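You operate a simulated robot arm through the tools that you are given. There is no shell and no other tool. Be economical: measure what you need, move in short steps, check, and stop when the job is done.

You run a simulated two-armed robot. Do the job below in one go: nothing can be reset, and whatever is moved stays where it is left.

TASK
Hold the ring clamp, wedge the ring shut, free it and weld it on the black carrier.
Fine: hold the clamp while the wedge goes in; draw the wedge out again; push the stage slide in; three pulses. Keep the shield shut and hands out of the beam. Where these are worked on the way, their far stop is far enough and under half their travel is too little: wedge.
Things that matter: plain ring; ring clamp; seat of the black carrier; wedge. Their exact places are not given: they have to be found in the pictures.

Only the result counts: the job must be done as asked and must still hold three seconds after the hand-in. Knocking over, shifting, dropping, spilling or breaking anything else fails it.

THE ROBOT
Two 7-joint arms with two-finger parallel grippers on one trunk, on a base that drives. Base frame: it is fixed to the floor where the robot stands at the start and does not move with it; the origin is under the middle of the robot, x ahead of it, y to its left, z up. Units: m, degrees, N and s.
The left shoulder is at the start at [0.05, 0.165, 1.205], the right one opposite. With the tool pointing down near the work surface each hand reaches from about 0.1 to 0.68 m from the robot's upright axis, wherever it stands, measured 20 degrees to its own side. Places, roughly: seat of the black carrier [0.5, 0.6, 1]; wedge [0.5, 0.1, 0.8]. Payload 3.91 kg a hand.
Tool frame (each hand has its own): the origin (TCP) lies between the finger pads and is the grasp point; the fingertips stand 0.03 m ahead of it; z points along the fingers, y is the line along which they close. The gripper opens to 0.11 m. The fingers are 0.02 m wide and 0.01 m thick; the gripper's body (0.048 by 0.112 m) begins 0.055 m behind the TCP.
Orientation is that of the tool frame in the base frame, as [roll, pitch, yaw] about the fixed x, y, z axes, in that order (R = Rz(yaw) Ry(pitch) Rx(roll)). With the fingers straight down and closing along the base's y, the tool's x points along the base's -x, its y along +y and its z along -z.

THE INTERFACE
- The arms move only by the tool send_rows. It takes "left_commands", "right_commands" or both (then of equal length, played together; a hand with none holds still); each is a list that holds one entry, the list of rows, each a list of 7 numbers: the shift along the base's x, y, z in units of 400 mm (1.0 is 400 mm), then the turn, a rotation vector about the base's x, y, z in units of 45 degrees (1.0 is 45 degrees), then the finger opening in m, from 0 to 0.11. In form: [[[tx, ty, tz, ax, ay, az, claw], ...]]. A call has 1 to 8 rows; each row is the pose to reach, as a shift and turn from the pose commanded when the call began. A call with a number of a shift or a turn outside -1 to 1 is refused whole. Each row takes 0.2 s and may step no farther than 0.05 m and 8.6 degrees from the row before; otherwise, or with a gripper value out of range, the whole call is refused. Where a pose cannot be reached the arm comes as near as it can. A force on the tool above 60 N (or 10 N above the force at the start of the call, whichever is more), or a blocked arm, ends the call early, and 0.2 s more pass. Each finger travels about 0.045 m/s and halts on what it meets, pressing with about 33 N; the grip force reading is that of the motor and also rises with nothing between the fingers. The clock runs only during rows and for 0.2 s after the last one: add rows that repeat a pose to give the fingers time. The reply holds the time, the measured pose of the TCP, the force on the tool along the base axes, the opening and the grip force, in the units named above and with some noise, with the torque about the TCP (base axes, N m) and any sound that the robot's microphone picked up, and new pictures: "show" is both (left out), scene, wrist or none (wrist: the cameras of the hands that moved).
- Cameras (640 x 400 px; columns grow to the right, rows downward): "scene" is now at [0.0996, 0.0508, 1.3731]; the picture's right is [0.58, -0.81, 0.00], its down [-0.48, -0.34, -0.81] and it looks along [0.65, 0.47, -0.59] (base axes); focal length 257 px, centre (320, 200). "left" rides on the left gripper at [0.073, -0.017, -0.103] in its tool frame; the picture's right is [0.23, 0.97, 0.00], its down [-0.76, 0.18, -0.62] and it looks along [-0.61, 0.14, 0.78] (tool axes); focal length 222 px, centre (320, 200). "right" rides on the right gripper at [0.072, 0.017, -0.103] in its tool frame; the picture's right is [-0.23, 0.97, 0.00], its down [-0.76, -0.18, -0.62] and it looks along [-0.61, -0.14, 0.78] (tool axes); focal length 222 px, centre (320, 200).
- move_column(by): slides the trunk up (or, below 0, down) by that many m; the arms and the scene camera ride with it, the base frame stays. It gives what a move gives, with no picture.
- roll_base(legs): drives the robot by 1 to 6 legs, each [ahead, left, turn to the left] in m, m and degrees, along the robot's own axes; the way and the turn of a leg run together, so that a leg with both is an arc; at most 1.5 m and 180 degrees a leg. The arms and the cameras ride along, it lands a little off, and it stops where it bumps. It gives what a move gives, and a new picture of the scene camera.
- turn_head(pan, tilt): turns the head with the scene camera to pan (to the left, within 80 degrees either way) and tilt (down, from -29 to 69), counted from straight ahead of the robot. It gives what a move gives, and a new picture of the scene camera.
- pixel_to_xyz(camera, pixels): there is no depth. For up to 12 entries [column, row, z] of the newest picture of that camera ("zoom" is the newest enlarged one), the place [x, y] in the base frame at which the ray of that pixel passes the height z, good to about 0.002 m. No time passes.
- inspect(camera, box): a new picture of the part [left, top, right, bottom] of that camera's present view, enlarged. No time passes.
- hand_in(): hands the job in; it is judged then, once.

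Work in short steps. Measure before you move; look again where a grasp or a placing could have gone wrong, and mend it. You have 80 turns and 260 pictures in all, those below and enlarged ones among them. Open the grippers and draw the arms clear of the work before you hand the job in, unless the task says otherwise; then end with one line.

The tools are called after "Request:" by a JSON object that holds its "fn" and its "kwargs". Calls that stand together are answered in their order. send_rows: Moves the arms, as the interface text tells. Its arguments: {"type":"object","properties":{"left_commands":{"type":"array"},"right_commands":{"type":"array"},"show":{"type":"string","enum":["both","scene","wrist","none"]}},"required":[]} The other tools are called the same way: move_column (by) slides the trunk up or down; roll_base (legs) drives the base; turn_head (pan, tilt) turns the head that bears the scene camera; pixel_to_xyz (camera, pixels) gives the place at which the rays of pixels pass given heights; inspect (camera, box) takes an enlarged picture of a part of a camera's view; hand_in () hands the job in.

At the start:

```text
time: 0.0
left_ee_pos: [0.4015, 0.4295, 1.1949]
left_tool_rot: [-180.0, 0.0, -179.9]
left_ft_force: [0.3, 0.6, 0.1]
left_torque: [0.0, 0.01, -0.01]
left_finger_gap: 0.1098
left_finger_force: 0.1
right_ee_pos: [0.3481, 0.0548, 1.177]
right_tool_rot: [-179.9, 0.1, -180.0]
right_ft_force: [-0.1, 0.2, 0.1]
right_torque: [0.0, -0.02, 0.02]
right_finger_gap: 0.1099
right_finger_force: 0.0
trunk travel left (down, up): [-0.425, 0.078]
robot x, y, heading: [0.0012, -0.0022, 0.2]
head pan, tilt: [35.8, 36.2]
```

scene: 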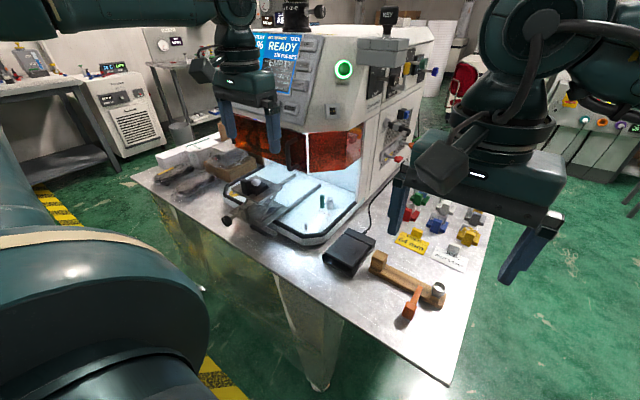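
right: 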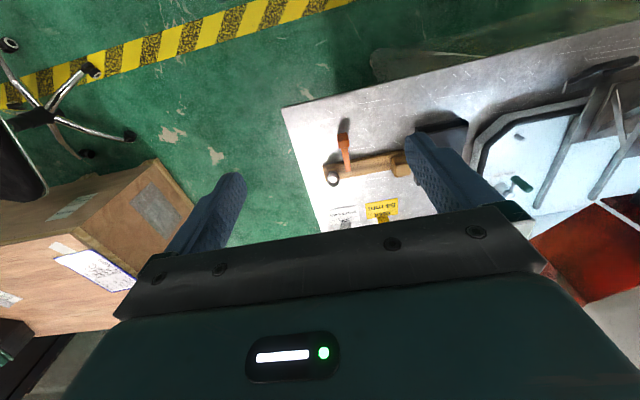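
left: 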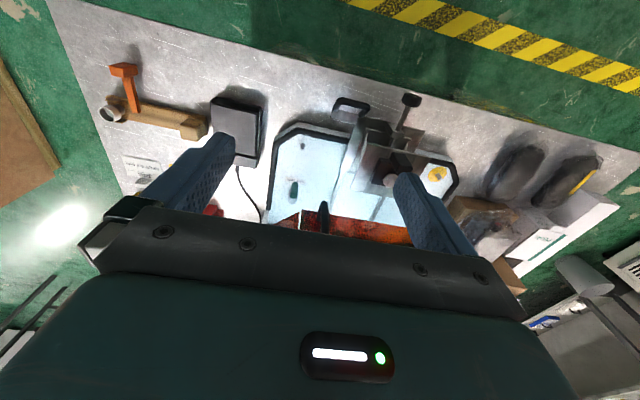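

The scene shows a bench with a laser welder, a wooden ring clamp around (400,280) with an orange wedge, and a stage around (300,205). I'll enlarge these parts.

Request:
{"fn": "inspect", "kwargs": {"camera": "scene", "box": [360, 190, 500, 330]}}

Request:
{"fn": "inspect", "kwargs": {"camera": "scene", "box": [200, 120, 400, 280]}}

Request:
{"fn": "inspect", "kwargs": {"camera": "scene", "box": [230, 0, 450, 180]}}

Request:
{"fn": "inspect", "kwargs": {"camera": "left", "box": [80, 50, 280, 220]}}

Request:
{"fn": "inspect", "kwargs": {"camera": "left", "box": [260, 80, 470, 250]}}

```text
2.86 times, centred on (430, 260) of scene
```

zoom: 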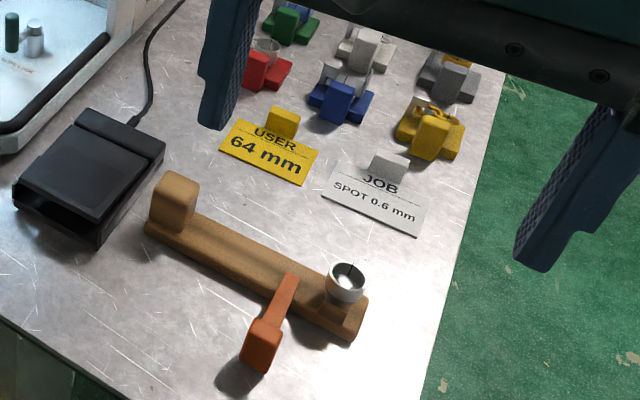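

```text
2.50 times, centred on (300, 200) of scene
```

zoom: 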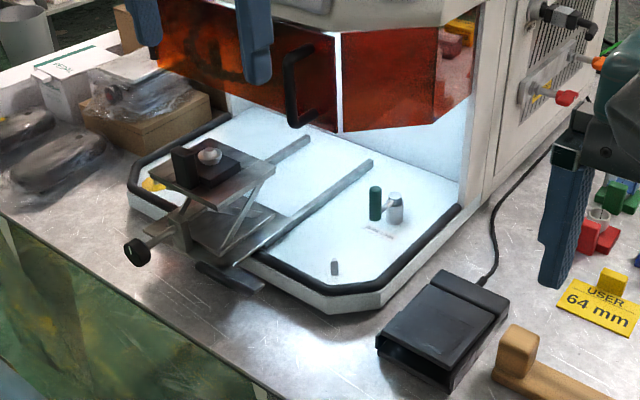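

```text
2.22 times, centred on (340, 90) of scene
```

zoom: 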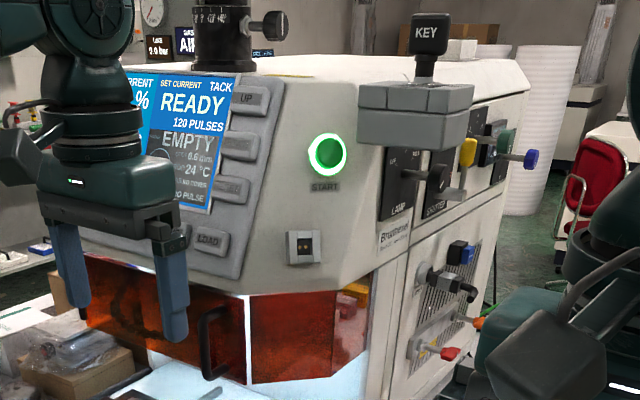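

```text
2.35 times, centred on (180, 135) of left
```

zoom: 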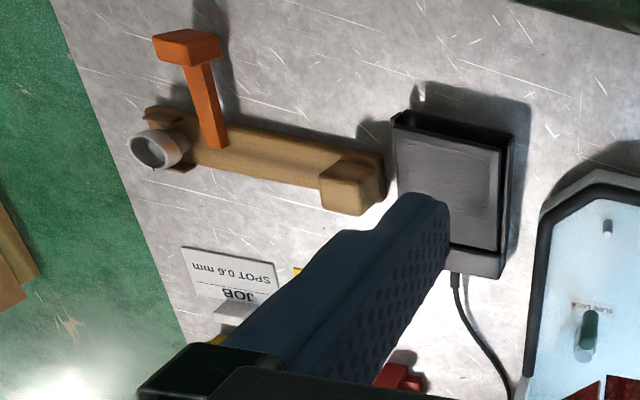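

```text
2.35 times, centred on (365, 165) of left
```

zoom: 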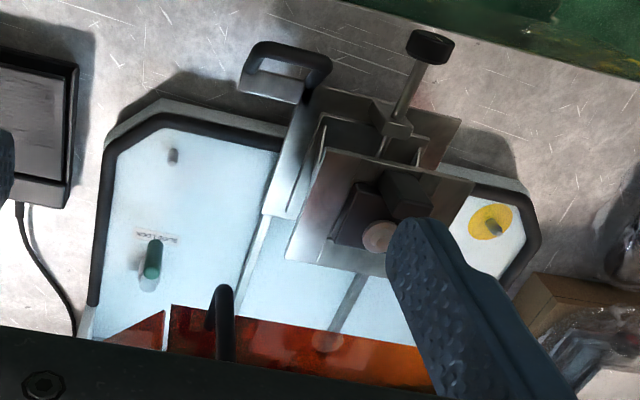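

Next I'll read the display and the labels by turning the head towards the machine.

Request:
{"fn": "turn_head", "kwargs": {"pan": 45, "tilt": 18}}

Request:
{"fn": "inspect", "kwargs": {"camera": "scene", "box": [250, 60, 450, 200]}}

Request:
{"fn": "inspect", "kwargs": {"camera": "scene", "box": [400, 60, 560, 220]}}

```text
time: 0.8
left_ee_pos: [0.4016, 0.4297, 1.1939]
left_tool_rot: [-180.0, 0.1, -179.9]
left_ft_force: [-1.0, 0.9, -0.1]
left_torque: [0.01, 0.01, 0.03]
left_finger_gap: 0.1098
left_finger_force: 0.0
right_ee_pos: [0.3485, 0.0551, 1.1774]
right_tool_rot: [180.0, 0.0, 180.0]
right_ft_force: [0.4, 0.2, -0.2]
right_torque: [0.02, 0.0, 0.0]
right_finger_gap: 0.1099
right_finger_force: 0.0
trunk travel left (down, up): [-0.425, 0.078]
robot x, y, heading: [-0.001, -0.003, -0.1]
head pan, tilt: [45.0, 18.0]
```

scene: 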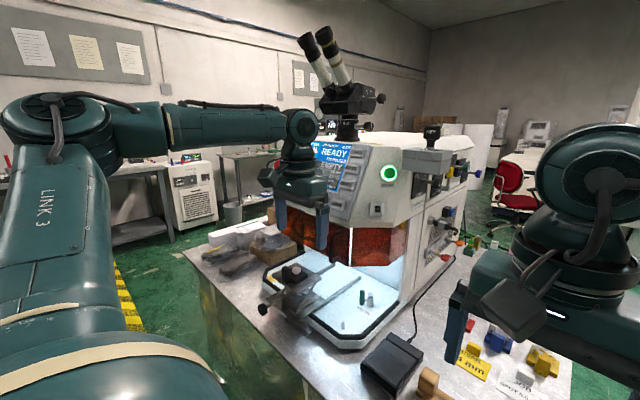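

```text
2.86 times, centred on (350, 130) of scene
```

zoom: 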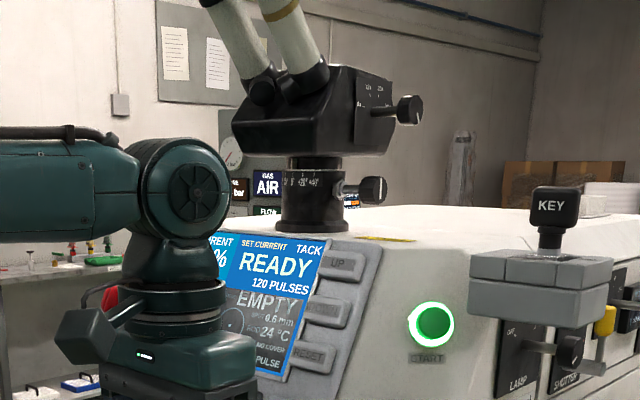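

```text
2.50 times, centred on (480, 140) of scene
```

zoom: 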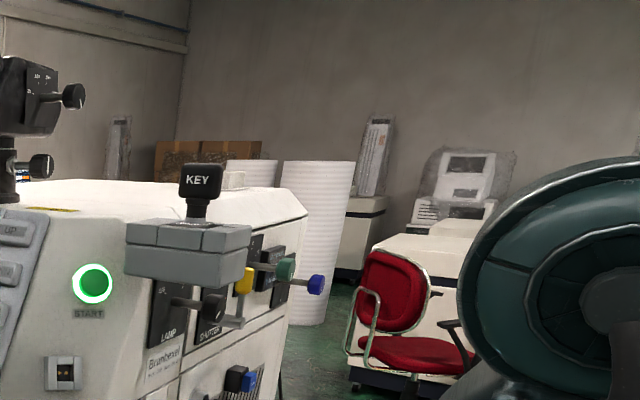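

I'll pull the left hand back to open the view of the machine, with the head turned for both the clamp and the stage.

Request:
{"fn": "send_rows", "kwargs": {"left_commands": [[[-0.125, 0, 0, 0, 0, 0, 0.11], [-0.25, 0, 0, 0, 0, 0, 0.11], [-0.375, 0, 0, 0, 0, 0, 0.11], [-0.5, 0, 0, 0, 0, 0, 0.11]]], "show": "none"}}

Request:
{"fn": "turn_head", "kwargs": {"pan": 35, "tilt": 40}}

Request:
{"fn": "inspect", "kwargs": {"camera": "scene", "box": [200, 50, 420, 190]}}

Request:
{"fn": "inspect", "kwargs": {"camera": "left", "box": [60, 20, 460, 220]}}

```text
time: 1.8
left_ee_pos: [0.1993, 0.429, 1.1944]
left_tool_rot: [180.0, -0.1, 180.0]
left_ft_force: [0.4, 0.1, -0.5]
left_torque: [0.05, -0.03, -0.03]
left_finger_gap: 0.11
left_finger_force: 0.1
right_ee_pos: [0.3468, 0.0539, 1.1776]
right_tool_rot: [-180.0, 0.0, 179.9]
right_ft_force: [1.1, 0.0, -0.9]
right_torque: [-0.02, 0.01, -0.03]
right_finger_gap: 0.11
right_finger_force: 0.0
trunk travel left (down, up): [-0.425, 0.078]
robot x, y, heading: [0.0027, -0.0012, -0.0]
head pan, tilt: [45.0, 18.0]
```

```text
time: 2.7
left_ee_pos: [0.2008, 0.4291, 1.194]
left_tool_rot: [-180.0, 0.0, -179.9]
left_ft_force: [-0.5, -0.7, -0.6]
left_torque: [0.03, 0.0, -0.03]
left_finger_gap: 0.1101
left_finger_force: 0.0
right_ee_pos: [0.3477, 0.0537, 1.177]
right_tool_rot: [-180.0, 0.0, -179.9]
right_ft_force: [0.3, -1.1, 0.4]
right_torque: [0.02, 0.01, 0.03]
right_finger_gap: 0.1099
right_finger_force: 0.1
trunk travel left (down, up): [-0.425, 0.078]
robot x, y, heading: [-0.0023, -0.0008, 0.3]
head pan, tilt: [35.0, 40.0]
```

scene: 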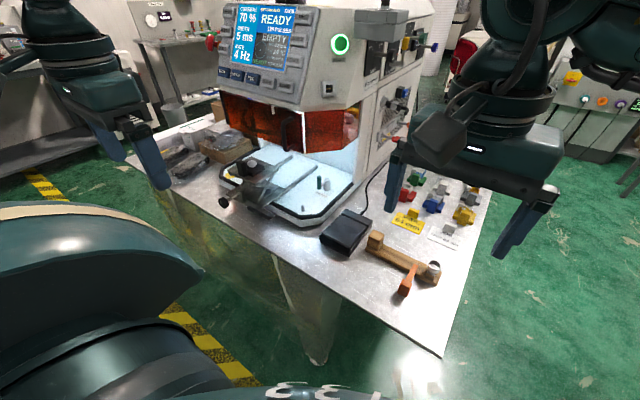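

```text
2.86 times, centred on (310, 120) of scene
```

zoom: 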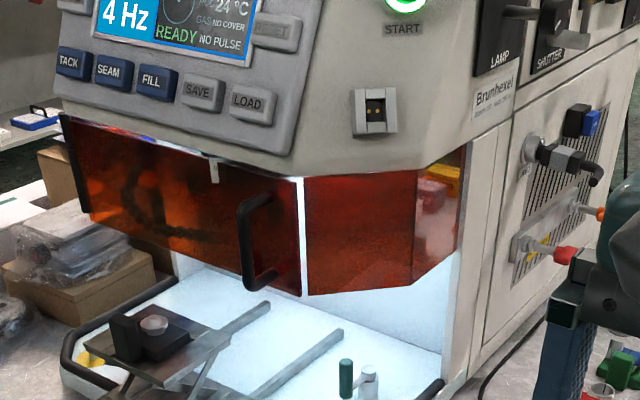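

```text
1.60 times, centred on (260, 120) of left
```

zoom: 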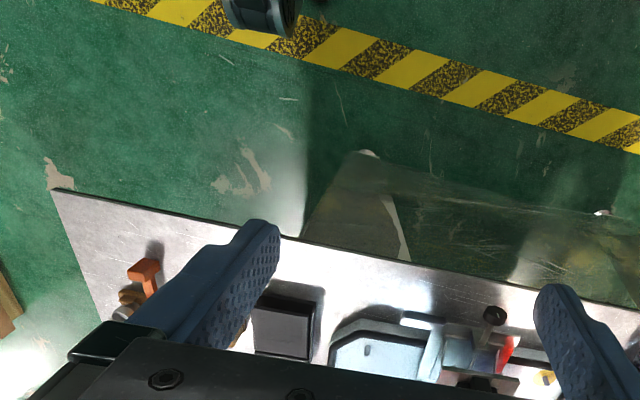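

Shield is shut, the display shows READY, 4 Hz. I'll measure the clamp at (375,240)-(432,272), wedge (405,285), pedal (345,230), carrier (250,165) at a few trial heights.

Request:
{"fn": "pixel_to_xyz", "kwargs": {"camera": "scene", "pixels": [[375, 238, 0.8], [432, 268, 0.8], [405, 288, 0.8], [443, 357, 0.75], [345, 232, 0.78], [253, 162, 0.9], [222, 201, 0.85], [318, 184, 0.8], [340, 44, 1.1], [375, 238, 0.75], [443, 357, 0.7], [302, 208, 0.8]]}}

Request:
{"fn": "pixel_to_xyz", "kwargs": {"camera": "left", "pixels": [[92, 138, 0.75], [92, 138, 0.7], [92, 138, 0.8], [148, 186, 0.8], [370, 215, 0.85]]}}

Request:
{"fn": "inspect", "kwargs": {"camera": "scene", "box": [350, 215, 460, 310]}}

Request:
{"fn": "inspect", "kwargs": {"camera": "right", "box": [280, 80, 480, 240]}}

```text
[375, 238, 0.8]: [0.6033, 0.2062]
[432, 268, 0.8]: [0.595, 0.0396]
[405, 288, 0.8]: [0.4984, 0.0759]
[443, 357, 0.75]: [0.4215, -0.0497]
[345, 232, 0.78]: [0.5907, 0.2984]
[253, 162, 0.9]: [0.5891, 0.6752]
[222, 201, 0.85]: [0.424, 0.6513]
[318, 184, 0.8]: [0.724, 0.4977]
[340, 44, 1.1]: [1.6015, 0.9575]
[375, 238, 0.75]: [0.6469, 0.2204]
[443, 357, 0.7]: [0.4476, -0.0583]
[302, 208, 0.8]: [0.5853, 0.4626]
```

```text
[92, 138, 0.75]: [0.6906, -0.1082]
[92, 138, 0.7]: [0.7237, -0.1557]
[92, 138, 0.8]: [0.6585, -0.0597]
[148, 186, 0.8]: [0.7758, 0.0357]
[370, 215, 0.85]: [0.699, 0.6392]
```

```text
4.21 times, centred on (405, 262) of scene
```

zoom: 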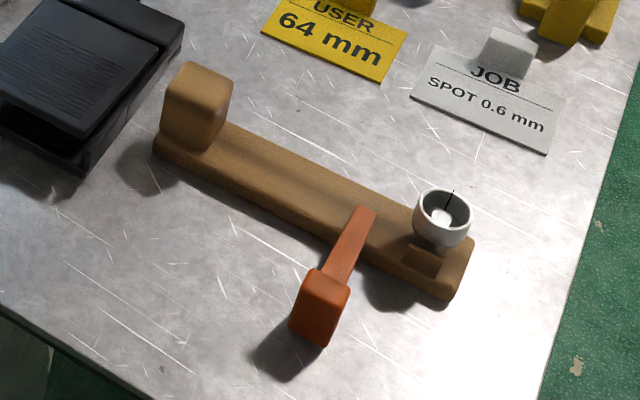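

```text
2.50 times, centred on (380, 160) of right
```

zoom: 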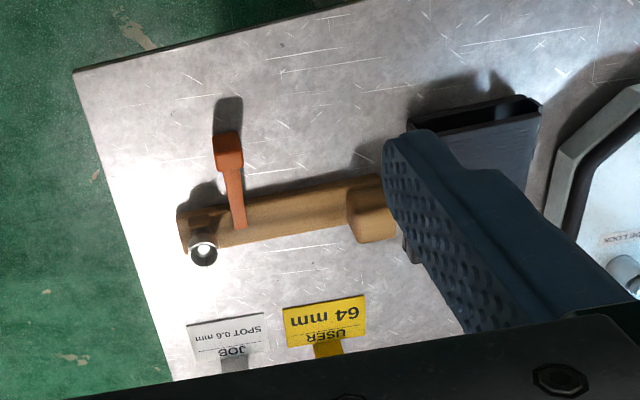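

I'll triangulate ring and clamp block between the right and scene cameras.

Request:
{"fn": "pixel_to_xyz", "kwargs": {"camera": "right", "pixels": [[334, 181, 0.75], [334, 181, 0.8], [334, 181, 0.85], [344, 140, 0.8], [344, 140, 0.85], [400, 166, 0.8], [400, 166, 0.85], [282, 108, 0.75], [282, 108, 0.8]]}}

Request:
{"fn": "pixel_to_xyz", "kwargs": {"camera": "scene", "pixels": [[434, 265.6, 0.75], [434, 265.6, 0.8], [434, 265.6, 0.85], [406, 281, 0.8], [406, 281, 0.85], [377, 236, 0.8], [377, 236, 0.85], [443, 357, 0.75], [443, 357, 0.8]]}}

```text
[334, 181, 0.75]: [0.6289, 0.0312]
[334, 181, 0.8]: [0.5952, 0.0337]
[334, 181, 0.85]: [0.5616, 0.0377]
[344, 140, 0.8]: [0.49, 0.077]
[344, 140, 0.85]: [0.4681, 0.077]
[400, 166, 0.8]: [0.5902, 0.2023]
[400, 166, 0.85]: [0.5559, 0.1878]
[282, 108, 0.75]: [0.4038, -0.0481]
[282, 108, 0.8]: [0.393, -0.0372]
```

```text
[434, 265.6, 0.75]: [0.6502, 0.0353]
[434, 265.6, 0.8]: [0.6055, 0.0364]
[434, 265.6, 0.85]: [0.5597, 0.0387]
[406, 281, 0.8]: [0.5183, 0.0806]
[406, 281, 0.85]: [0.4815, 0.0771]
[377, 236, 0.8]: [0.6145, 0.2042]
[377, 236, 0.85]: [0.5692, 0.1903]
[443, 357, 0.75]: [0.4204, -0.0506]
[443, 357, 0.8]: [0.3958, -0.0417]
```

Bench is about z 0.80, ring top about 0.845. I'll bring each hand's camera nearer: right over the clamp, left toward the carrier.

Request:
{"fn": "send_rows", "kwargs": {"right_commands": [[[0.01, 0.05, -0.09, 0, 0, 0, 0.11], [0.03, 0.1, -0.18, 0, 0, 0, 0.11], [0.05, 0.15, -0.27, 0, 0, 0, 0.11], [0.05, 0.2, -0.37, 0, 0, 0, 0.11], [0.05, 0.2, -0.37, 0, 0, 0, 0.11]]], "left_commands": [[[0.08, 0.06, -0.03, 0, 0, 0, 0.11], [0.16, 0.12, -0.06, 0, 0, 0, 0.11], [0.24, 0.18, -0.09, 0, 0, 0, 0.11], [0.32, 0.24, -0.12, 0, 0, 0, 0.11], [0.4, 0.3, -0.15, 0, 0, 0, 0.11]]], "show": "wrist"}}

```text
time: 3.9
left_ee_pos: [0.3636, 0.5521, 1.1341]
left_tool_rot: [180.0, -0.1, -179.8]
left_ft_force: [1.2, 0.3, -0.6]
left_torque: [0.05, -0.01, -0.01]
left_finger_gap: 0.1101
left_finger_force: 0.0
right_ee_pos: [0.3672, 0.1325, 1.0292]
right_tool_rot: [180.0, 0.0, 180.0]
right_ft_force: [0.3, -0.3, 1.0]
right_torque: [0.04, -0.02, 0.01]
right_finger_gap: 0.1102
right_finger_force: 0.1
trunk travel left (down, up): [-0.425, 0.078]
robot x, y, heading: [-0.0024, -0.0005, -0.1]
head pan, tilt: [35.0, 40.0]
```

right: 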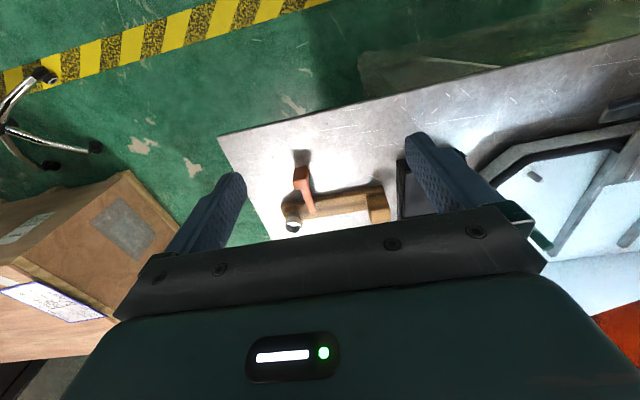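
left: 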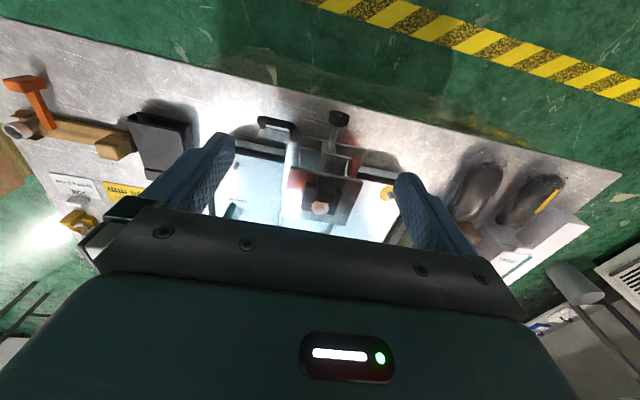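

The clamp sits at (290-390,170-230) in the right view, the carrier at (320,205) in the left. Enlarging both.

Request:
{"fn": "inspect", "kwargs": {"camera": "right", "box": [270, 130, 410, 240]}}

Request:
{"fn": "inspect", "kwargs": {"camera": "left", "box": [230, 100, 400, 240]}}

Request:
{"fn": "inspect", "kwargs": {"camera": "scene", "box": [210, 130, 350, 230]}}

```text
3.64 times, centred on (340, 185) of right
```

zoom: 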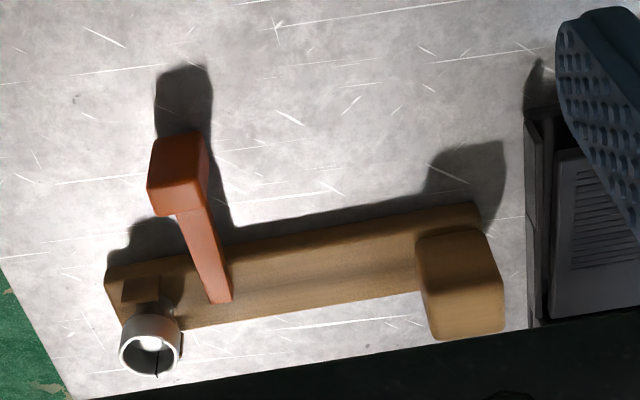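

```text
2.86 times, centred on (315, 170) of left
```

zoom: 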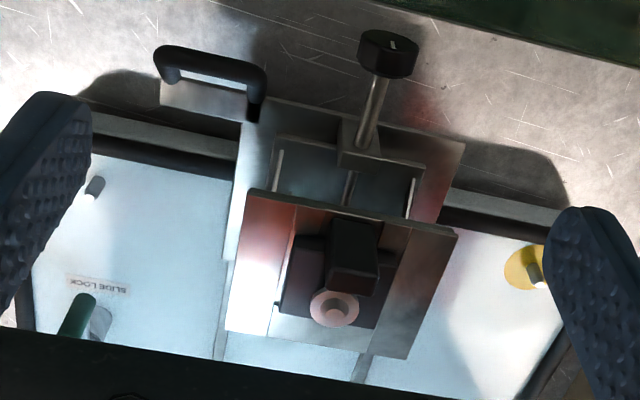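

```text
4.00 times, centred on (280, 180) of scene
```

zoom: 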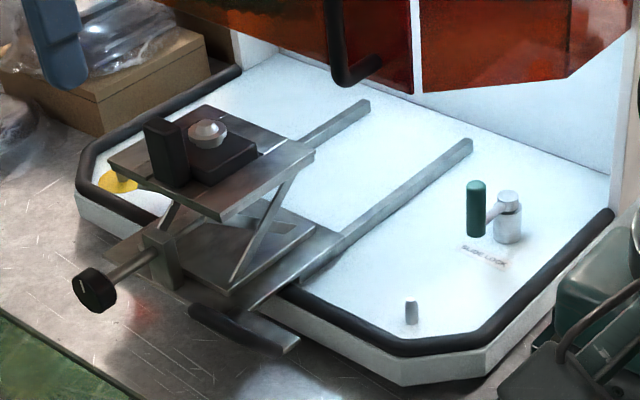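

I need a flatter view of how the wedge sits, so I'll lower the right hand in front of the clamp and tilt it forward to look nearly level.

Request:
{"fn": "send_rows", "kwargs": {"right_commands": [[[-0.03, -0.01, -0.09, 0, -0.166, 0, 0.11], [-0.03, -0.02, -0.18, 0, -0.333, 0, 0.11], [-0.01, -0.03, -0.28, 0, -0.5, 0, 0.11], [0.01, -0.03, -0.36, 0, -0.667, 0, 0.11], [0.01, -0.03, -0.36, 0, -0.667, 0, 0.11]]], "show": "wrist"}}

Request:
{"fn": "inspect", "kwargs": {"camera": "right", "box": [220, 120, 420, 250]}}

```text
time: 5.1
left_ee_pos: [0.3619, 0.5512, 1.1345]
left_tool_rot: [180.0, 0.0, -179.9]
left_ft_force: [-0.5, 0.9, 0.2]
left_torque: [0.0, -0.02, 0.02]
left_finger_gap: 0.1099
left_finger_force: 0.1
right_ee_pos: [0.3704, 0.1212, 0.8858]
right_tool_rot: [-179.9, 30.2, -180.0]
right_ft_force: [-0.5, -0.2, 0.2]
right_torque: [-0.01, 0.01, 0.02]
right_finger_gap: 0.1101
right_finger_force: 0.2
trunk travel left (down, up): [-0.425, 0.078]
robot x, y, heading: [0.0017, -0.0023, -0.0]
head pan, tilt: [35.0, 40.0]
```

right: 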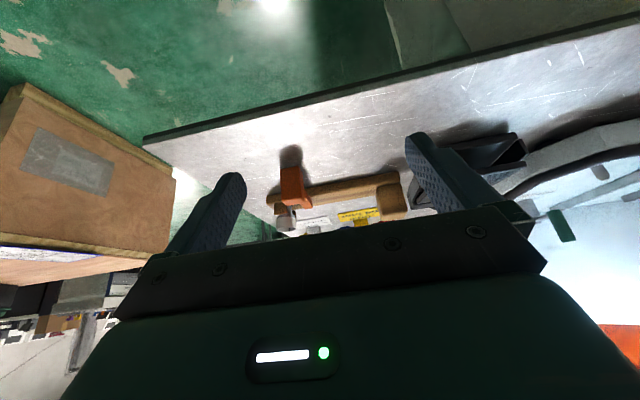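

```text
3.08 times, centred on (320, 185) of right
```

zoom: 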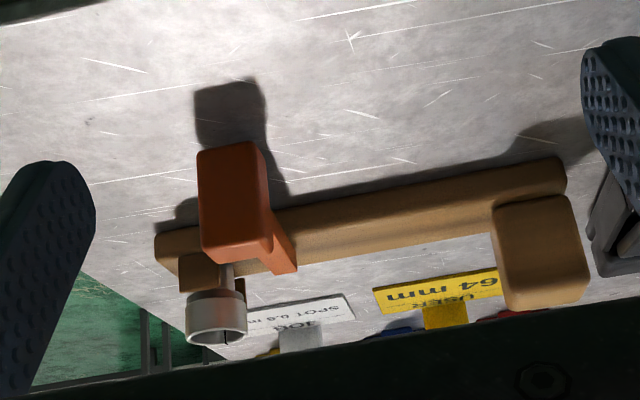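

The wedge blade lies level over the clamp, handle toward the robot, with the ring on a pin. I'll measure these points in this zoom at several heights.

Request:
{"fn": "pixel_to_xyz", "kwargs": {"camera": "zoom", "pixels": [[216, 300, 0.83], [216, 300, 0.85], [216, 300, 0.87], [200, 150, 0.81], [200, 150, 0.83], [268, 255, 0.83], [268, 255, 0.85], [297, 270, 0.83], [297, 270, 0.85], [540, 200, 0.85], [568, 158, 0.82], [157, 235, 0.82]]}}

Request:
{"fn": "inspect", "kwargs": {"camera": "scene", "box": [360, 225, 450, 305]}}

```text
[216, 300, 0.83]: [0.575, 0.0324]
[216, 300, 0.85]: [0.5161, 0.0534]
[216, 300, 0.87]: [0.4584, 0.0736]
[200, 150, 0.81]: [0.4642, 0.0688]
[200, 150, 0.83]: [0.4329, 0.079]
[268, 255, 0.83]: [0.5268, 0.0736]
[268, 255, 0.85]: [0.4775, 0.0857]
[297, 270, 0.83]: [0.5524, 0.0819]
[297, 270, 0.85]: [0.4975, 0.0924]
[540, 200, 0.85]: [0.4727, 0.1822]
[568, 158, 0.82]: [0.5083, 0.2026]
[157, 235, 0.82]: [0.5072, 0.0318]
```

```text
5.00 times, centred on (405, 265) of scene
```

zoom: 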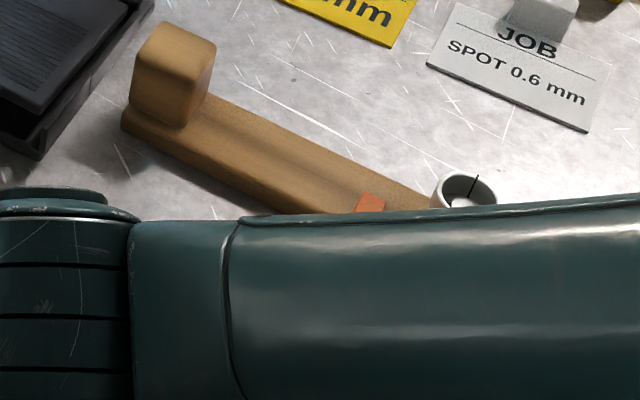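

The lower view is well angled against the scene view for height, so I'll query matched points: ring rim, blade tip, block, and bench edge.

Request:
{"fn": "pixel_to_xyz", "kwargs": {"camera": "right", "pixels": [[286.5, 227, 0.83], [286.5, 227, 0.84], [286.5, 227, 0.85], [286.5, 227, 0.86], [309, 207.5, 0.82], [309, 207.5, 0.83], [309, 207.5, 0.84], [145, 138, 0.76], [145, 138, 0.78], [145, 138, 0.8], [387, 220, 0.85], [387, 220, 0.86]]}}

Request:
{"fn": "pixel_to_xyz", "kwargs": {"camera": "scene", "pixels": [[434.6, 263.4, 0.83], [434.6, 263.4, 0.84], [434.6, 263.4, 0.85], [434.6, 263.4, 0.86], [415, 263.4, 0.82], [415, 263.4, 0.83], [415, 263.4, 0.84], [443, 357, 0.76], [443, 357, 0.78], [443, 357, 0.8], [376, 233, 0.85], [376, 233, 0.86]]}}

```text
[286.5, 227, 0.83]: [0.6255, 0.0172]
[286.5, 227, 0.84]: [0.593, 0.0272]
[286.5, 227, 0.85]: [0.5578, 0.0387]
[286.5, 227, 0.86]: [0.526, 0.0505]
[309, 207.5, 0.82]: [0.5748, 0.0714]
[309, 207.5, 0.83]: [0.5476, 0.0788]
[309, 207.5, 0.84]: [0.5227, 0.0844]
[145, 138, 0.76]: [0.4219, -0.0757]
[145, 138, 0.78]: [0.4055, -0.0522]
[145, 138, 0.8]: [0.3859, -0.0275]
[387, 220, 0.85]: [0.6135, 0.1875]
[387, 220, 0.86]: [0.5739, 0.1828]
```

```text
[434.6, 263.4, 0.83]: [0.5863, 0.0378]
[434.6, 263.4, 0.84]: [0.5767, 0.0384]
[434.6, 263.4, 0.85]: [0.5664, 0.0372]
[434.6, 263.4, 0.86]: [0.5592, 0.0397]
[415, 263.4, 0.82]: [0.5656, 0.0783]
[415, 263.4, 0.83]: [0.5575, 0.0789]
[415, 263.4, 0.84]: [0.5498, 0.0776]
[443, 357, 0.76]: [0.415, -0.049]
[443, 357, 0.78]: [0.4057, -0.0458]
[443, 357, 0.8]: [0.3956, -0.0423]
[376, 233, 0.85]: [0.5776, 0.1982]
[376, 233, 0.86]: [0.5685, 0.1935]
```

Rim of the ring: (0.565,0.038,0.849); bench about 0.785; blade tip (0.56,0.078,0.826). The left camera sees the wedge from a third side at (25,85), so I'll enlarge that and measure.

Request:
{"fn": "inspect", "kwargs": {"camera": "left", "box": [0, 60, 150, 170]}}

Request:
{"fn": "inspect", "kwargs": {"camera": "right", "box": [265, 155, 345, 235]}}

```text
3.64 times, centred on (75, 115) of left
```

zoom: 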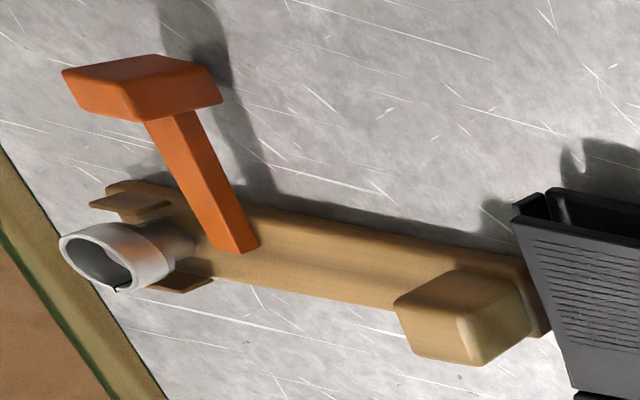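

```text
5.00 times, centred on (305, 195) of right
```

zoom: 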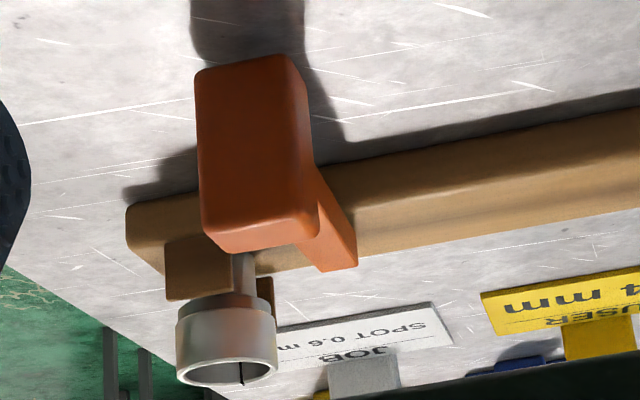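

Triangulating the wedge handle's middle: left zoom (142,87) → full (26,84); right zoom (256,155) → full (292.2,186). Also the block and the blade root.

Request:
{"fn": "pixel_to_xyz", "kwargs": {"camera": "right", "pixels": [[292.2, 186, 0.82], [292.2, 186, 0.83], [292.2, 186, 0.84], [297, 204, 0.83], [297, 204, 0.85], [295, 167, 0.8], [295, 167, 0.82], [387, 220, 0.84], [387, 220, 0.86]]}}

Request:
{"fn": "pixel_to_xyz", "kwargs": {"camera": "left", "pixels": [[26, 84, 0.82], [26, 84, 0.83], [26, 84, 0.84], [48, 124, 0.82], [48, 124, 0.83], [112, 147, 0.84], [112, 147, 0.85], [112, 147, 0.86], [17, 129, 0.84], [17, 129, 0.85], [17, 129, 0.86]]}}

```text
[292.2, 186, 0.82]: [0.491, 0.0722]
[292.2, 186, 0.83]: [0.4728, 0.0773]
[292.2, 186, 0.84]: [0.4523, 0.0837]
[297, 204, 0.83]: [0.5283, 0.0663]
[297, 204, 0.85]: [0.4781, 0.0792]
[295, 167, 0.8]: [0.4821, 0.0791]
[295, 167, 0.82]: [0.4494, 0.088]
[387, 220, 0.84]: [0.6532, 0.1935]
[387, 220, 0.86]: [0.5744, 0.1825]
```

```text
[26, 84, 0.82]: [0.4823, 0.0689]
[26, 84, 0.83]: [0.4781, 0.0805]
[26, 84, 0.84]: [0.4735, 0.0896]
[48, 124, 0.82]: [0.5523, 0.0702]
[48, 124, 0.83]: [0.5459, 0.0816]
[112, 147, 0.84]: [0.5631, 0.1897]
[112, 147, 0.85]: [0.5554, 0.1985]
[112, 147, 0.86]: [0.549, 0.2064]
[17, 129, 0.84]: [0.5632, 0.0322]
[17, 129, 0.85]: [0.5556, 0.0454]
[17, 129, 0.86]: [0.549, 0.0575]
```

Handle middle is (0.478,0.077,0.828), block (0.562,0.19), top about 0.86. Right goes upright above the wedge; left goes over the block, yawing by -90° so that its fingers close along x (clear of the pedal).

Request:
{"fn": "send_rows", "kwargs": {"right_commands": [[[0, -0.01, 0.06, 0, 0, 0, 0.11], [0, -0.02, 0.12, 0, 0.167, 0, 0.11], [0.0, -0.04, 0.18, 0, 0.333, 0, 0.11], [0.03, -0.06, 0.2, 0, 0.5, 0, 0.11], [0.06, -0.08, 0.2, 0, 0.667, 0, 0.11], [0.1, -0.11, 0.2, 0, 0.667, 0, 0.09], [0.1, -0.11, 0.2, 0, 0.667, 0, 0.08], [0.1, -0.11, 0.2, 0, 0.667, 0, 0.07]]], "left_commands": [[[0.05, -0.09, -0.034, 0, 0, -0.189, 0.11], [0.1, -0.18, -0.068, 0, 0, -0.378, 0.11], [0.15, -0.27, -0.1, 0, 0, -0.567, 0.11], [0.2, -0.36, -0.135, 0, 0, -0.756, 0.11], [0.25, -0.45, -0.17, 0, 0, -0.945, 0.11], [0.3, -0.54, -0.2, 0, 0, -1.0, 0.11], [0.35, -0.63, -0.236, 0, 0, -1.0, 0.11], [0.4, -0.72, -0.27, 0, 0, -1.0, 0.11]]], "show": "both"}}

```text
time: 6.9
left_ee_pos: [0.5241, 0.2605, 1.0276]
left_tool_rot: [-180.0, 0.0, 135.1]
left_ft_force: [0.0, 0.6, -0.3]
left_torque: [-0.03, 0.02, 0.01]
left_finger_gap: 0.1098
left_finger_force: 0.0
right_ee_pos: [0.4127, 0.0777, 0.9669]
right_tool_rot: [180.0, 0.0, -180.0]
right_ft_force: [-0.2, 0.6, -0.1]
right_torque: [0.01, 0.0, -0.01]
right_finger_gap: 0.0699
right_finger_force: 0.0
trunk travel left (down, up): [-0.425, 0.078]
robot x, y, heading: [0.0039, -0.0007, -0.2]
head pan, tilt: [35.0, 40.0]
```

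scene: 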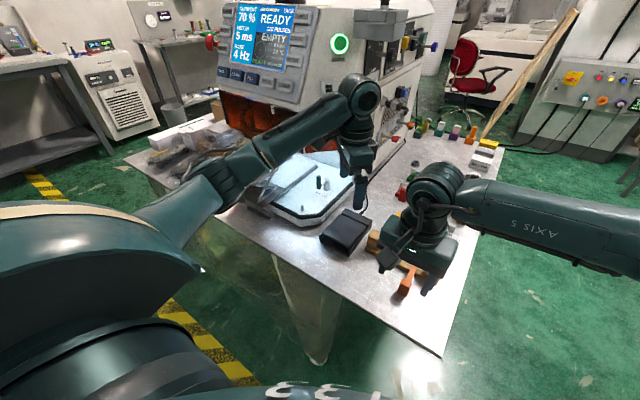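
right: 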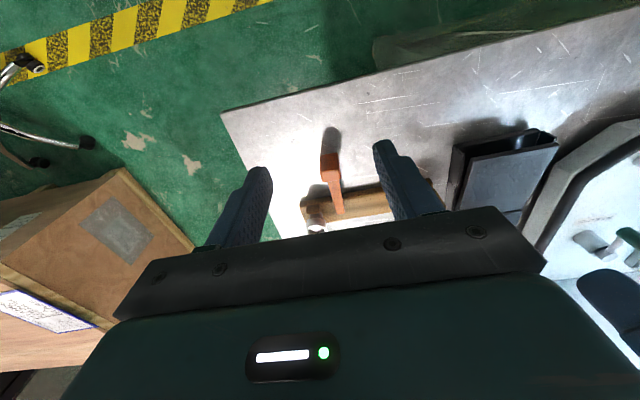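
left: 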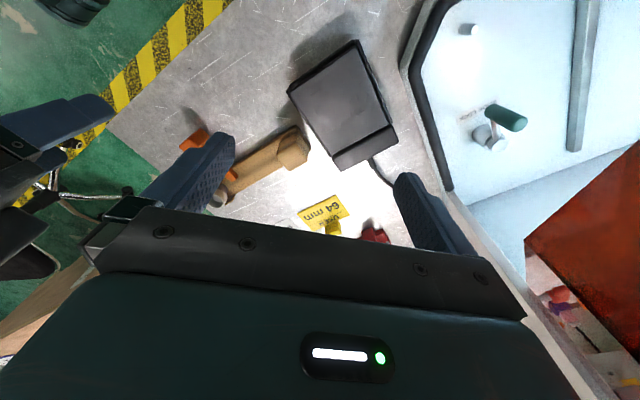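

Next: left finishes the yaw over the block, right goes over the wedge handle.

Request:
{"fn": "send_rows", "kwargs": {"right_commands": [[[0.04, 0, 0, 0, 0, 0, 0.07], [0.08, 0, 0, 0, 0, 0, 0.07], [0.12, 0, -0.02, 0, 0, 0, 0.06], [0.1625, 0, -0.05, 0, 0, 0, 0.06], [0.1625, 0, -0.0925, 0, 0, 0, 0.06], [0.1625, 0, -0.0925, 0, 0, 0, 0.06]]], "left_commands": [[[0.016, -0.03, -0.025, 0, 0, -0.167, 0.1], [0.032, -0.06, -0.05, 0, 0, -0.334, 0.09], [0.048, -0.09, -0.075, 0, 0, -0.5, 0.08], [0.064, -0.12, -0.1, 0, 0, -0.667, 0.07], [0.08, -0.15, -0.125, 0, 0, -0.834, 0.07], [0.095, -0.176, -0.15, 0, 0, -1.0, 0.07]]], "show": "wrist"}}

Request:
{"fn": "inspect", "kwargs": {"camera": "right", "box": [230, 100, 450, 240]}}

Request:
{"fn": "inspect", "kwargs": {"camera": "left", "box": [180, 60, 460, 240]}}

```text
time: 8.3
left_ee_pos: [0.5614, 0.1914, 0.9656]
left_tool_rot: [180.0, 0.0, 89.9]
left_ft_force: [0.0, -0.3, 0.5]
left_torque: [0.04, 0.0, -0.01]
left_finger_gap: 0.07
left_finger_force: 0.0
right_ee_pos: [0.4767, 0.078, 0.9281]
right_tool_rot: [180.0, 0.0, -179.9]
right_ft_force: [0.2, -0.3, -0.2]
right_torque: [-0.01, 0.01, 0.0]
right_finger_gap: 0.0602
right_finger_force: 0.1
trunk travel left (down, up): [-0.425, 0.078]
robot x, y, heading: [-0.0008, 0.0022, -0.2]
head pan, tilt: [35.0, 40.0]
```

right: 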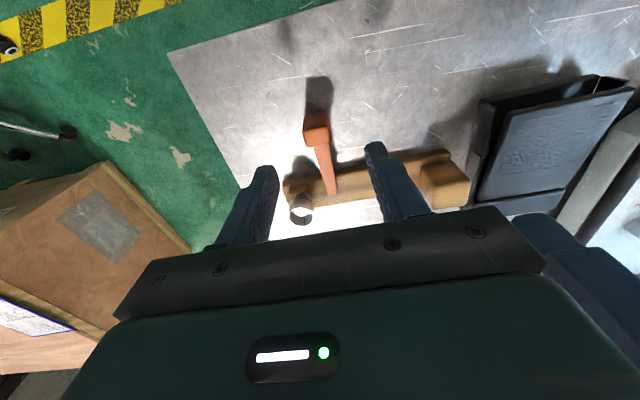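
left: 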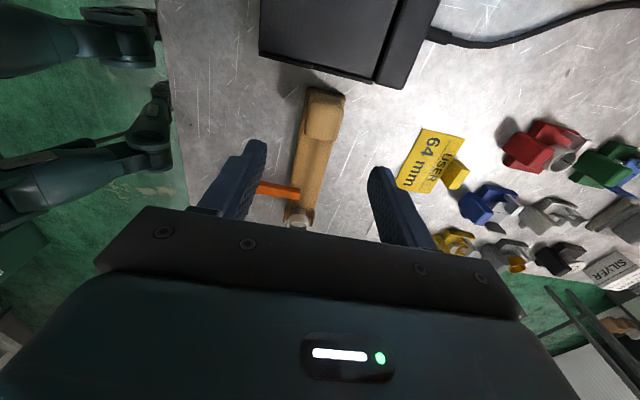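

```text
2.86 times, centred on (340, 170) of right
```

zoom: 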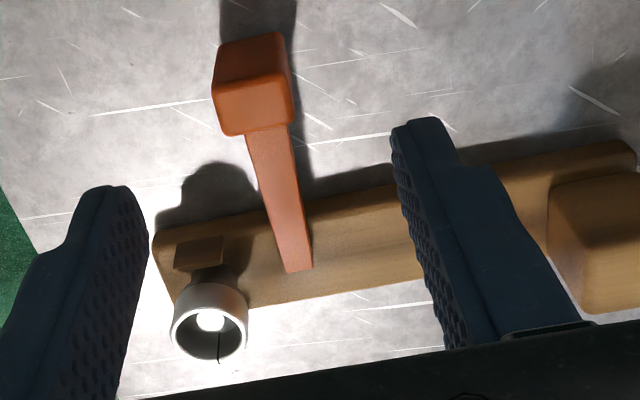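

```text
2.22 times, centred on (320, 150) of left
```

zoom: 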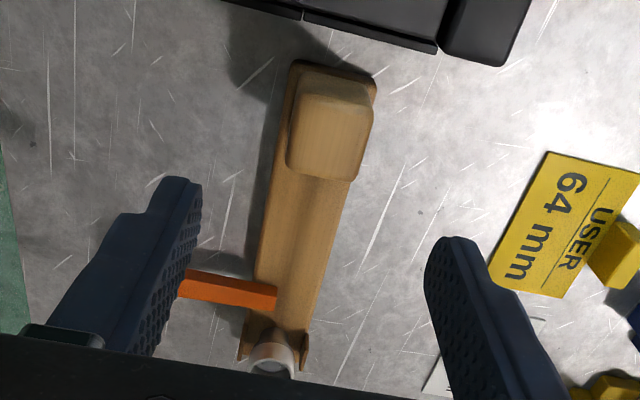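

Clear views of both. Measuring block, beam and wedge more exactly.

Request:
{"fn": "pixel_to_xyz", "kwargs": {"camera": "zoom", "pixels": [[330, 130, 0.86], [290, 170, 0.86], [358, 180, 0.86], [303, 85, 0.86], [370, 100, 0.86], [258, 290, 0.815], [325, 290, 0.815], [277, 285, 0.83], [277, 310, 0.83], [272, 362, 0.85], [185, 285, 0.83]]}}

Request:
{"fn": "pixel_to_xyz", "kwargs": {"camera": "right", "pixels": [[317.6, 137.5, 0.849], [306, 130, 0.849], [330, 128, 0.849], [308, 147, 0.849], [331, 143, 0.849], [330, 194, 0.83], [301, 211, 0.85], [432, 182, 0.86], [285, 188, 0.815], [455, 152, 0.815]]}}

```text
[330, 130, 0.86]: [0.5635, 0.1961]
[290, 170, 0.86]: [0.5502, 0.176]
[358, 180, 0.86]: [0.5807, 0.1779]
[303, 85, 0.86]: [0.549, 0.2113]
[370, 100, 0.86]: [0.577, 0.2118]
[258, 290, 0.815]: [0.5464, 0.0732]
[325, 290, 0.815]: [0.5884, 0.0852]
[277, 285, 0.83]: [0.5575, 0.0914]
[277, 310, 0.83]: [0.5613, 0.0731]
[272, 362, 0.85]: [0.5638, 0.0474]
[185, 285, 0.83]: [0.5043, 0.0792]
```

```text
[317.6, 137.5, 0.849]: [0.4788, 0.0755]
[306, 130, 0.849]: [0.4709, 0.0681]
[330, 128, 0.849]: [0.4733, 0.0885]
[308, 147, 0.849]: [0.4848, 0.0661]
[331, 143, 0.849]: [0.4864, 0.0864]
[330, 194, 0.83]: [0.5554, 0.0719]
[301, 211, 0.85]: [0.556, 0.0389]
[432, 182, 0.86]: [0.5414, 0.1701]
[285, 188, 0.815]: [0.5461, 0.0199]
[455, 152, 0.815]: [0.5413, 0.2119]
```

Block centre (0.564,0.195), handle top centre (0.479,0.077). Descend with both: left to z 0.852 on the block, right to z 0.85 on the handle, then close both.

Request:
{"fn": "send_rows", "kwargs": {"right_commands": [[[0.005, -0.003, -0.07, 0, 0, 0, 0.06], [0.005, -0.003, -0.14, 0, 0, 0, 0.06], [0.005, -0.003, -0.195, 0, 0, 0, 0.06], [0.005, -0.003, -0.195, 0, 0, 0, 0.06], [0.005, -0.003, -0.195, 0, 0, 0, 0.06], [0.005, -0.003, -0.195, 0, 0, 0, 0.06]]], "left_commands": [[[0.006, 0.007, -0.1, 0, 0, 0, 0.07], [0.006, 0.007, -0.2, 0, 0, 0, 0.07], [0.006, 0.007, -0.284, 0, 0, 0, 0.07], [0.006, 0.007, -0.284, 0, 0, 0, 0.01], [0.006, 0.007, -0.284, 0, 0, 0, 0.01], [0.006, 0.007, -0.284, 0, 0, 0, 0.01]]], "show": "both"}}

Request:
{"fn": "inspect", "kwargs": {"camera": "right", "box": [230, 100, 450, 240]}}

```text
time: 9.7
left_ee_pos: [0.5622, 0.1916, 0.8534]
left_tool_rot: [180.0, 0.0, 90.0]
left_ft_force: [0.8, 0.7, 0.0]
left_torque: [0.03, -0.08, 0.08]
left_finger_gap: 0.0335
left_finger_force: 32.7
right_ee_pos: [0.4784, 0.077, 0.8499]
right_tool_rot: [-180.0, -0.1, 179.9]
right_ft_force: [0.2, -0.7, 0.6]
right_torque: [-0.04, 0.02, -0.03]
right_finger_gap: 0.0599
right_finger_force: 0.1
trunk travel left (down, up): [-0.425, 0.078]
robot x, y, heading: [-0.002, 0.0002, 0.2]
head pan, tilt: [35.0, 40.0]
```

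scene: 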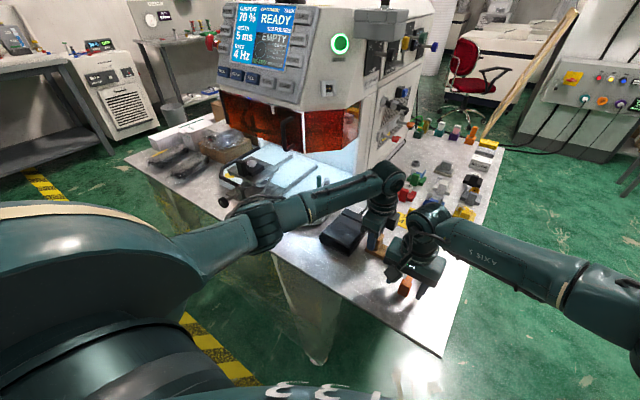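
right: 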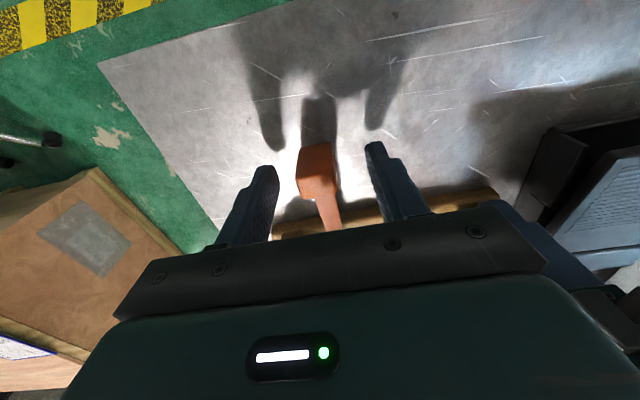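
left: 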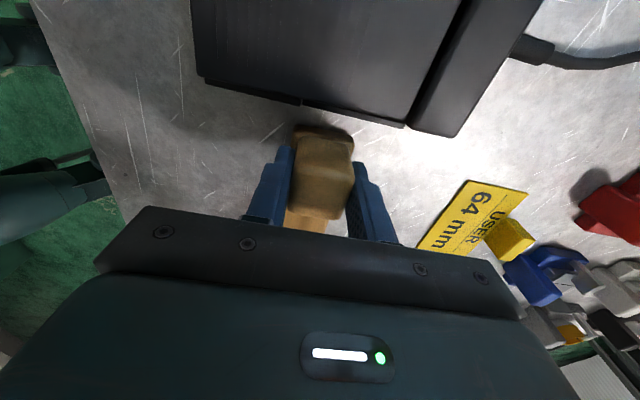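

```text
2.86 times, centred on (340, 170) of right
```

zoom: 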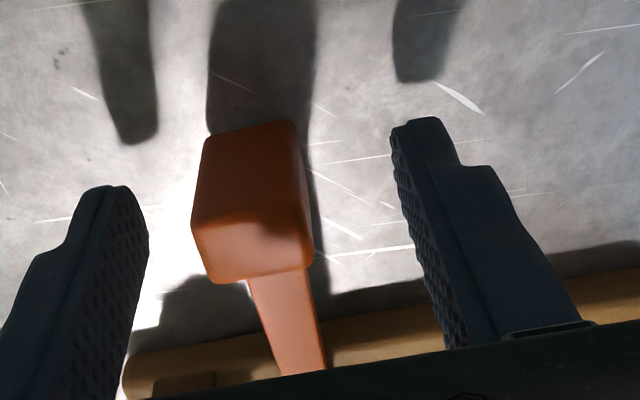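

Left grips the block (0.0335 m, 33 N). Now closing the right on the handle.

Request:
{"fn": "send_rows", "kwargs": {"right_commands": [[[0, 0, 0, 0, 0, 0, 0.01], [0, 0, 0, 0, 0, 0, 0.01], [0, 0, 0, 0, 0, 0, 0.01], [0, 0, 0, 0, 0, 0, 0.01]]], "show": "wrist"}}

```text
time: 10.7
left_ee_pos: [0.5643, 0.1939, 0.8529]
left_tool_rot: [180.0, 0.0, 90.1]
left_ft_force: [0.2, 5.9, 0.5]
left_torque: [-0.3, -0.06, -0.36]
left_finger_gap: 0.0337
left_finger_force: 33.0
right_ee_pos: [0.4803, 0.0762, 0.8497]
right_tool_rot: [-179.9, 0.1, 179.9]
right_ft_force: [-0.9, -6.6, -0.9]
right_torque: [0.0, -0.04, -0.03]
right_finger_gap: 0.0229
right_finger_force: 33.3
trunk travel left (down, up): [-0.425, 0.078]
robot x, y, heading: [0.001, -0.0001, 0.1]
head pan, tilt: [35.0, 40.0]
```

right: 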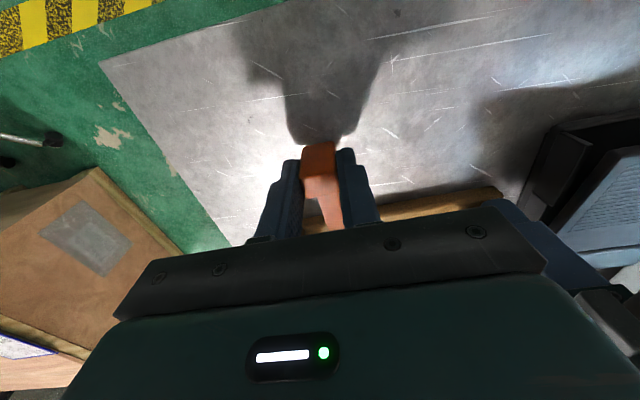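

Handle gripped (0.0229 m). Pushing the wedge in along +x slowly.

Request:
{"fn": "send_rows", "kwargs": {"right_commands": [[[0.015, 0, 0, 0, 0, 0, 0.01], [0.03, 0, 0, 0, 0, 0, 0.01], [0.045, 0, 0, 0, 0, 0, 0.01], [0.06, 0, 0, 0, 0, 0, 0.01]]], "left_commands": [[[0, 0, 0, 0, 0, 0, 0.01], [0, 0, 0, 0, 0, 0, 0.01], [0, 0, 0, 0, 0, 0, 0.01], [0, 0, 0, 0, 0, 0, 0.01]]], "show": "wrist"}}

Request:
{"fn": "inspect", "kwargs": {"camera": "scene", "box": [340, 200, 470, 310]}}

```text
time: 11.7
left_ee_pos: [0.5623, 0.1936, 0.8526]
left_tool_rot: [-180.0, 0.0, 90.1]
left_ft_force: [1.7, 12.0, 1.1]
left_torque: [-0.15, -0.38, -0.34]
left_finger_gap: 0.0337
left_finger_force: 33.2
right_ee_pos: [0.5039, 0.0757, 0.8502]
right_tool_rot: [-179.9, 0.1, 180.0]
right_ft_force: [-1.2, -12.6, 3.0]
right_torque: [-0.09, 0.21, -0.03]
right_finger_gap: 0.0229
right_finger_force: 33.0
trunk travel left (down, up): [-0.425, 0.078]
robot x, y, heading: [-0.0002, -0.0013, 0.2]
head pan, tilt: [35.0, 40.0]
```

right: 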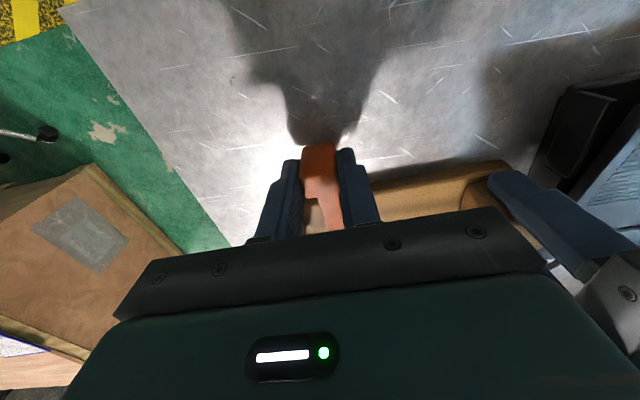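
left: 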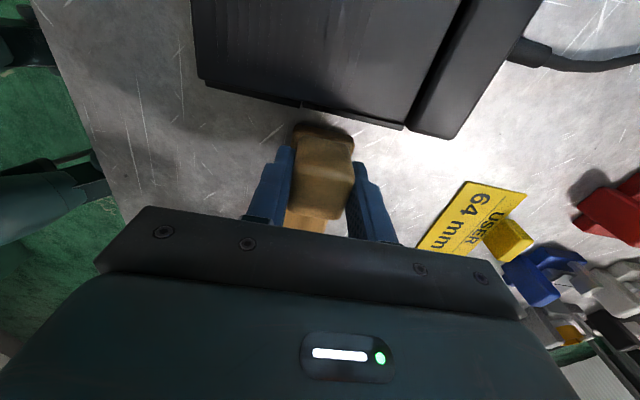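

```text
3.64 times, centred on (405, 255) of scene
```

zoom: 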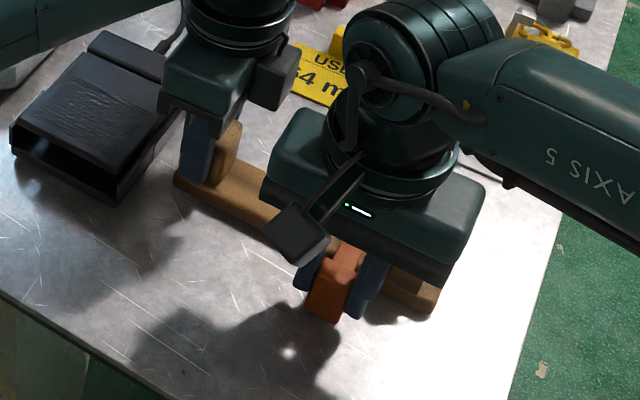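

It slides smoothly (0.024 m so far), with 12 N sideways toward -y, so I'll ease y by about -0.002 and continue.

Request:
{"fn": "send_rows", "kwargs": {"right_commands": [[[0.0, -0.005, 0, 0, 0, 0, 0.01], [0.012, -0.006, 0, 0, 0, 0, 0.01], [0.024, -0.007, 0, 0, 0, 0, 0.01], [0.036, -0.008, 0, 0, 0, 0, 0.01]]], "show": "none"}}

```text
time: 12.7
left_ee_pos: [0.5636, 0.1914, 0.8528]
left_tool_rot: [-180.0, 0.2, 90.0]
left_ft_force: [0.7, 7.3, 0.0]
left_torque: [0.21, -0.02, -0.14]
left_finger_gap: 0.0337
left_finger_force: 33.1
right_ee_pos: [0.5165, 0.0752, 0.8498]
right_tool_rot: [-180.0, -0.1, -179.9]
right_ft_force: [-0.6, -5.4, 0.5]
right_torque: [-0.24, 0.07, -0.05]
right_finger_gap: 0.023
right_finger_force: 33.0
trunk travel left (down, up): [-0.425, 0.078]
robot x, y, heading: [-0.0025, 0.0025, -0.2]
head pan, tilt: [35.0, 40.0]
```

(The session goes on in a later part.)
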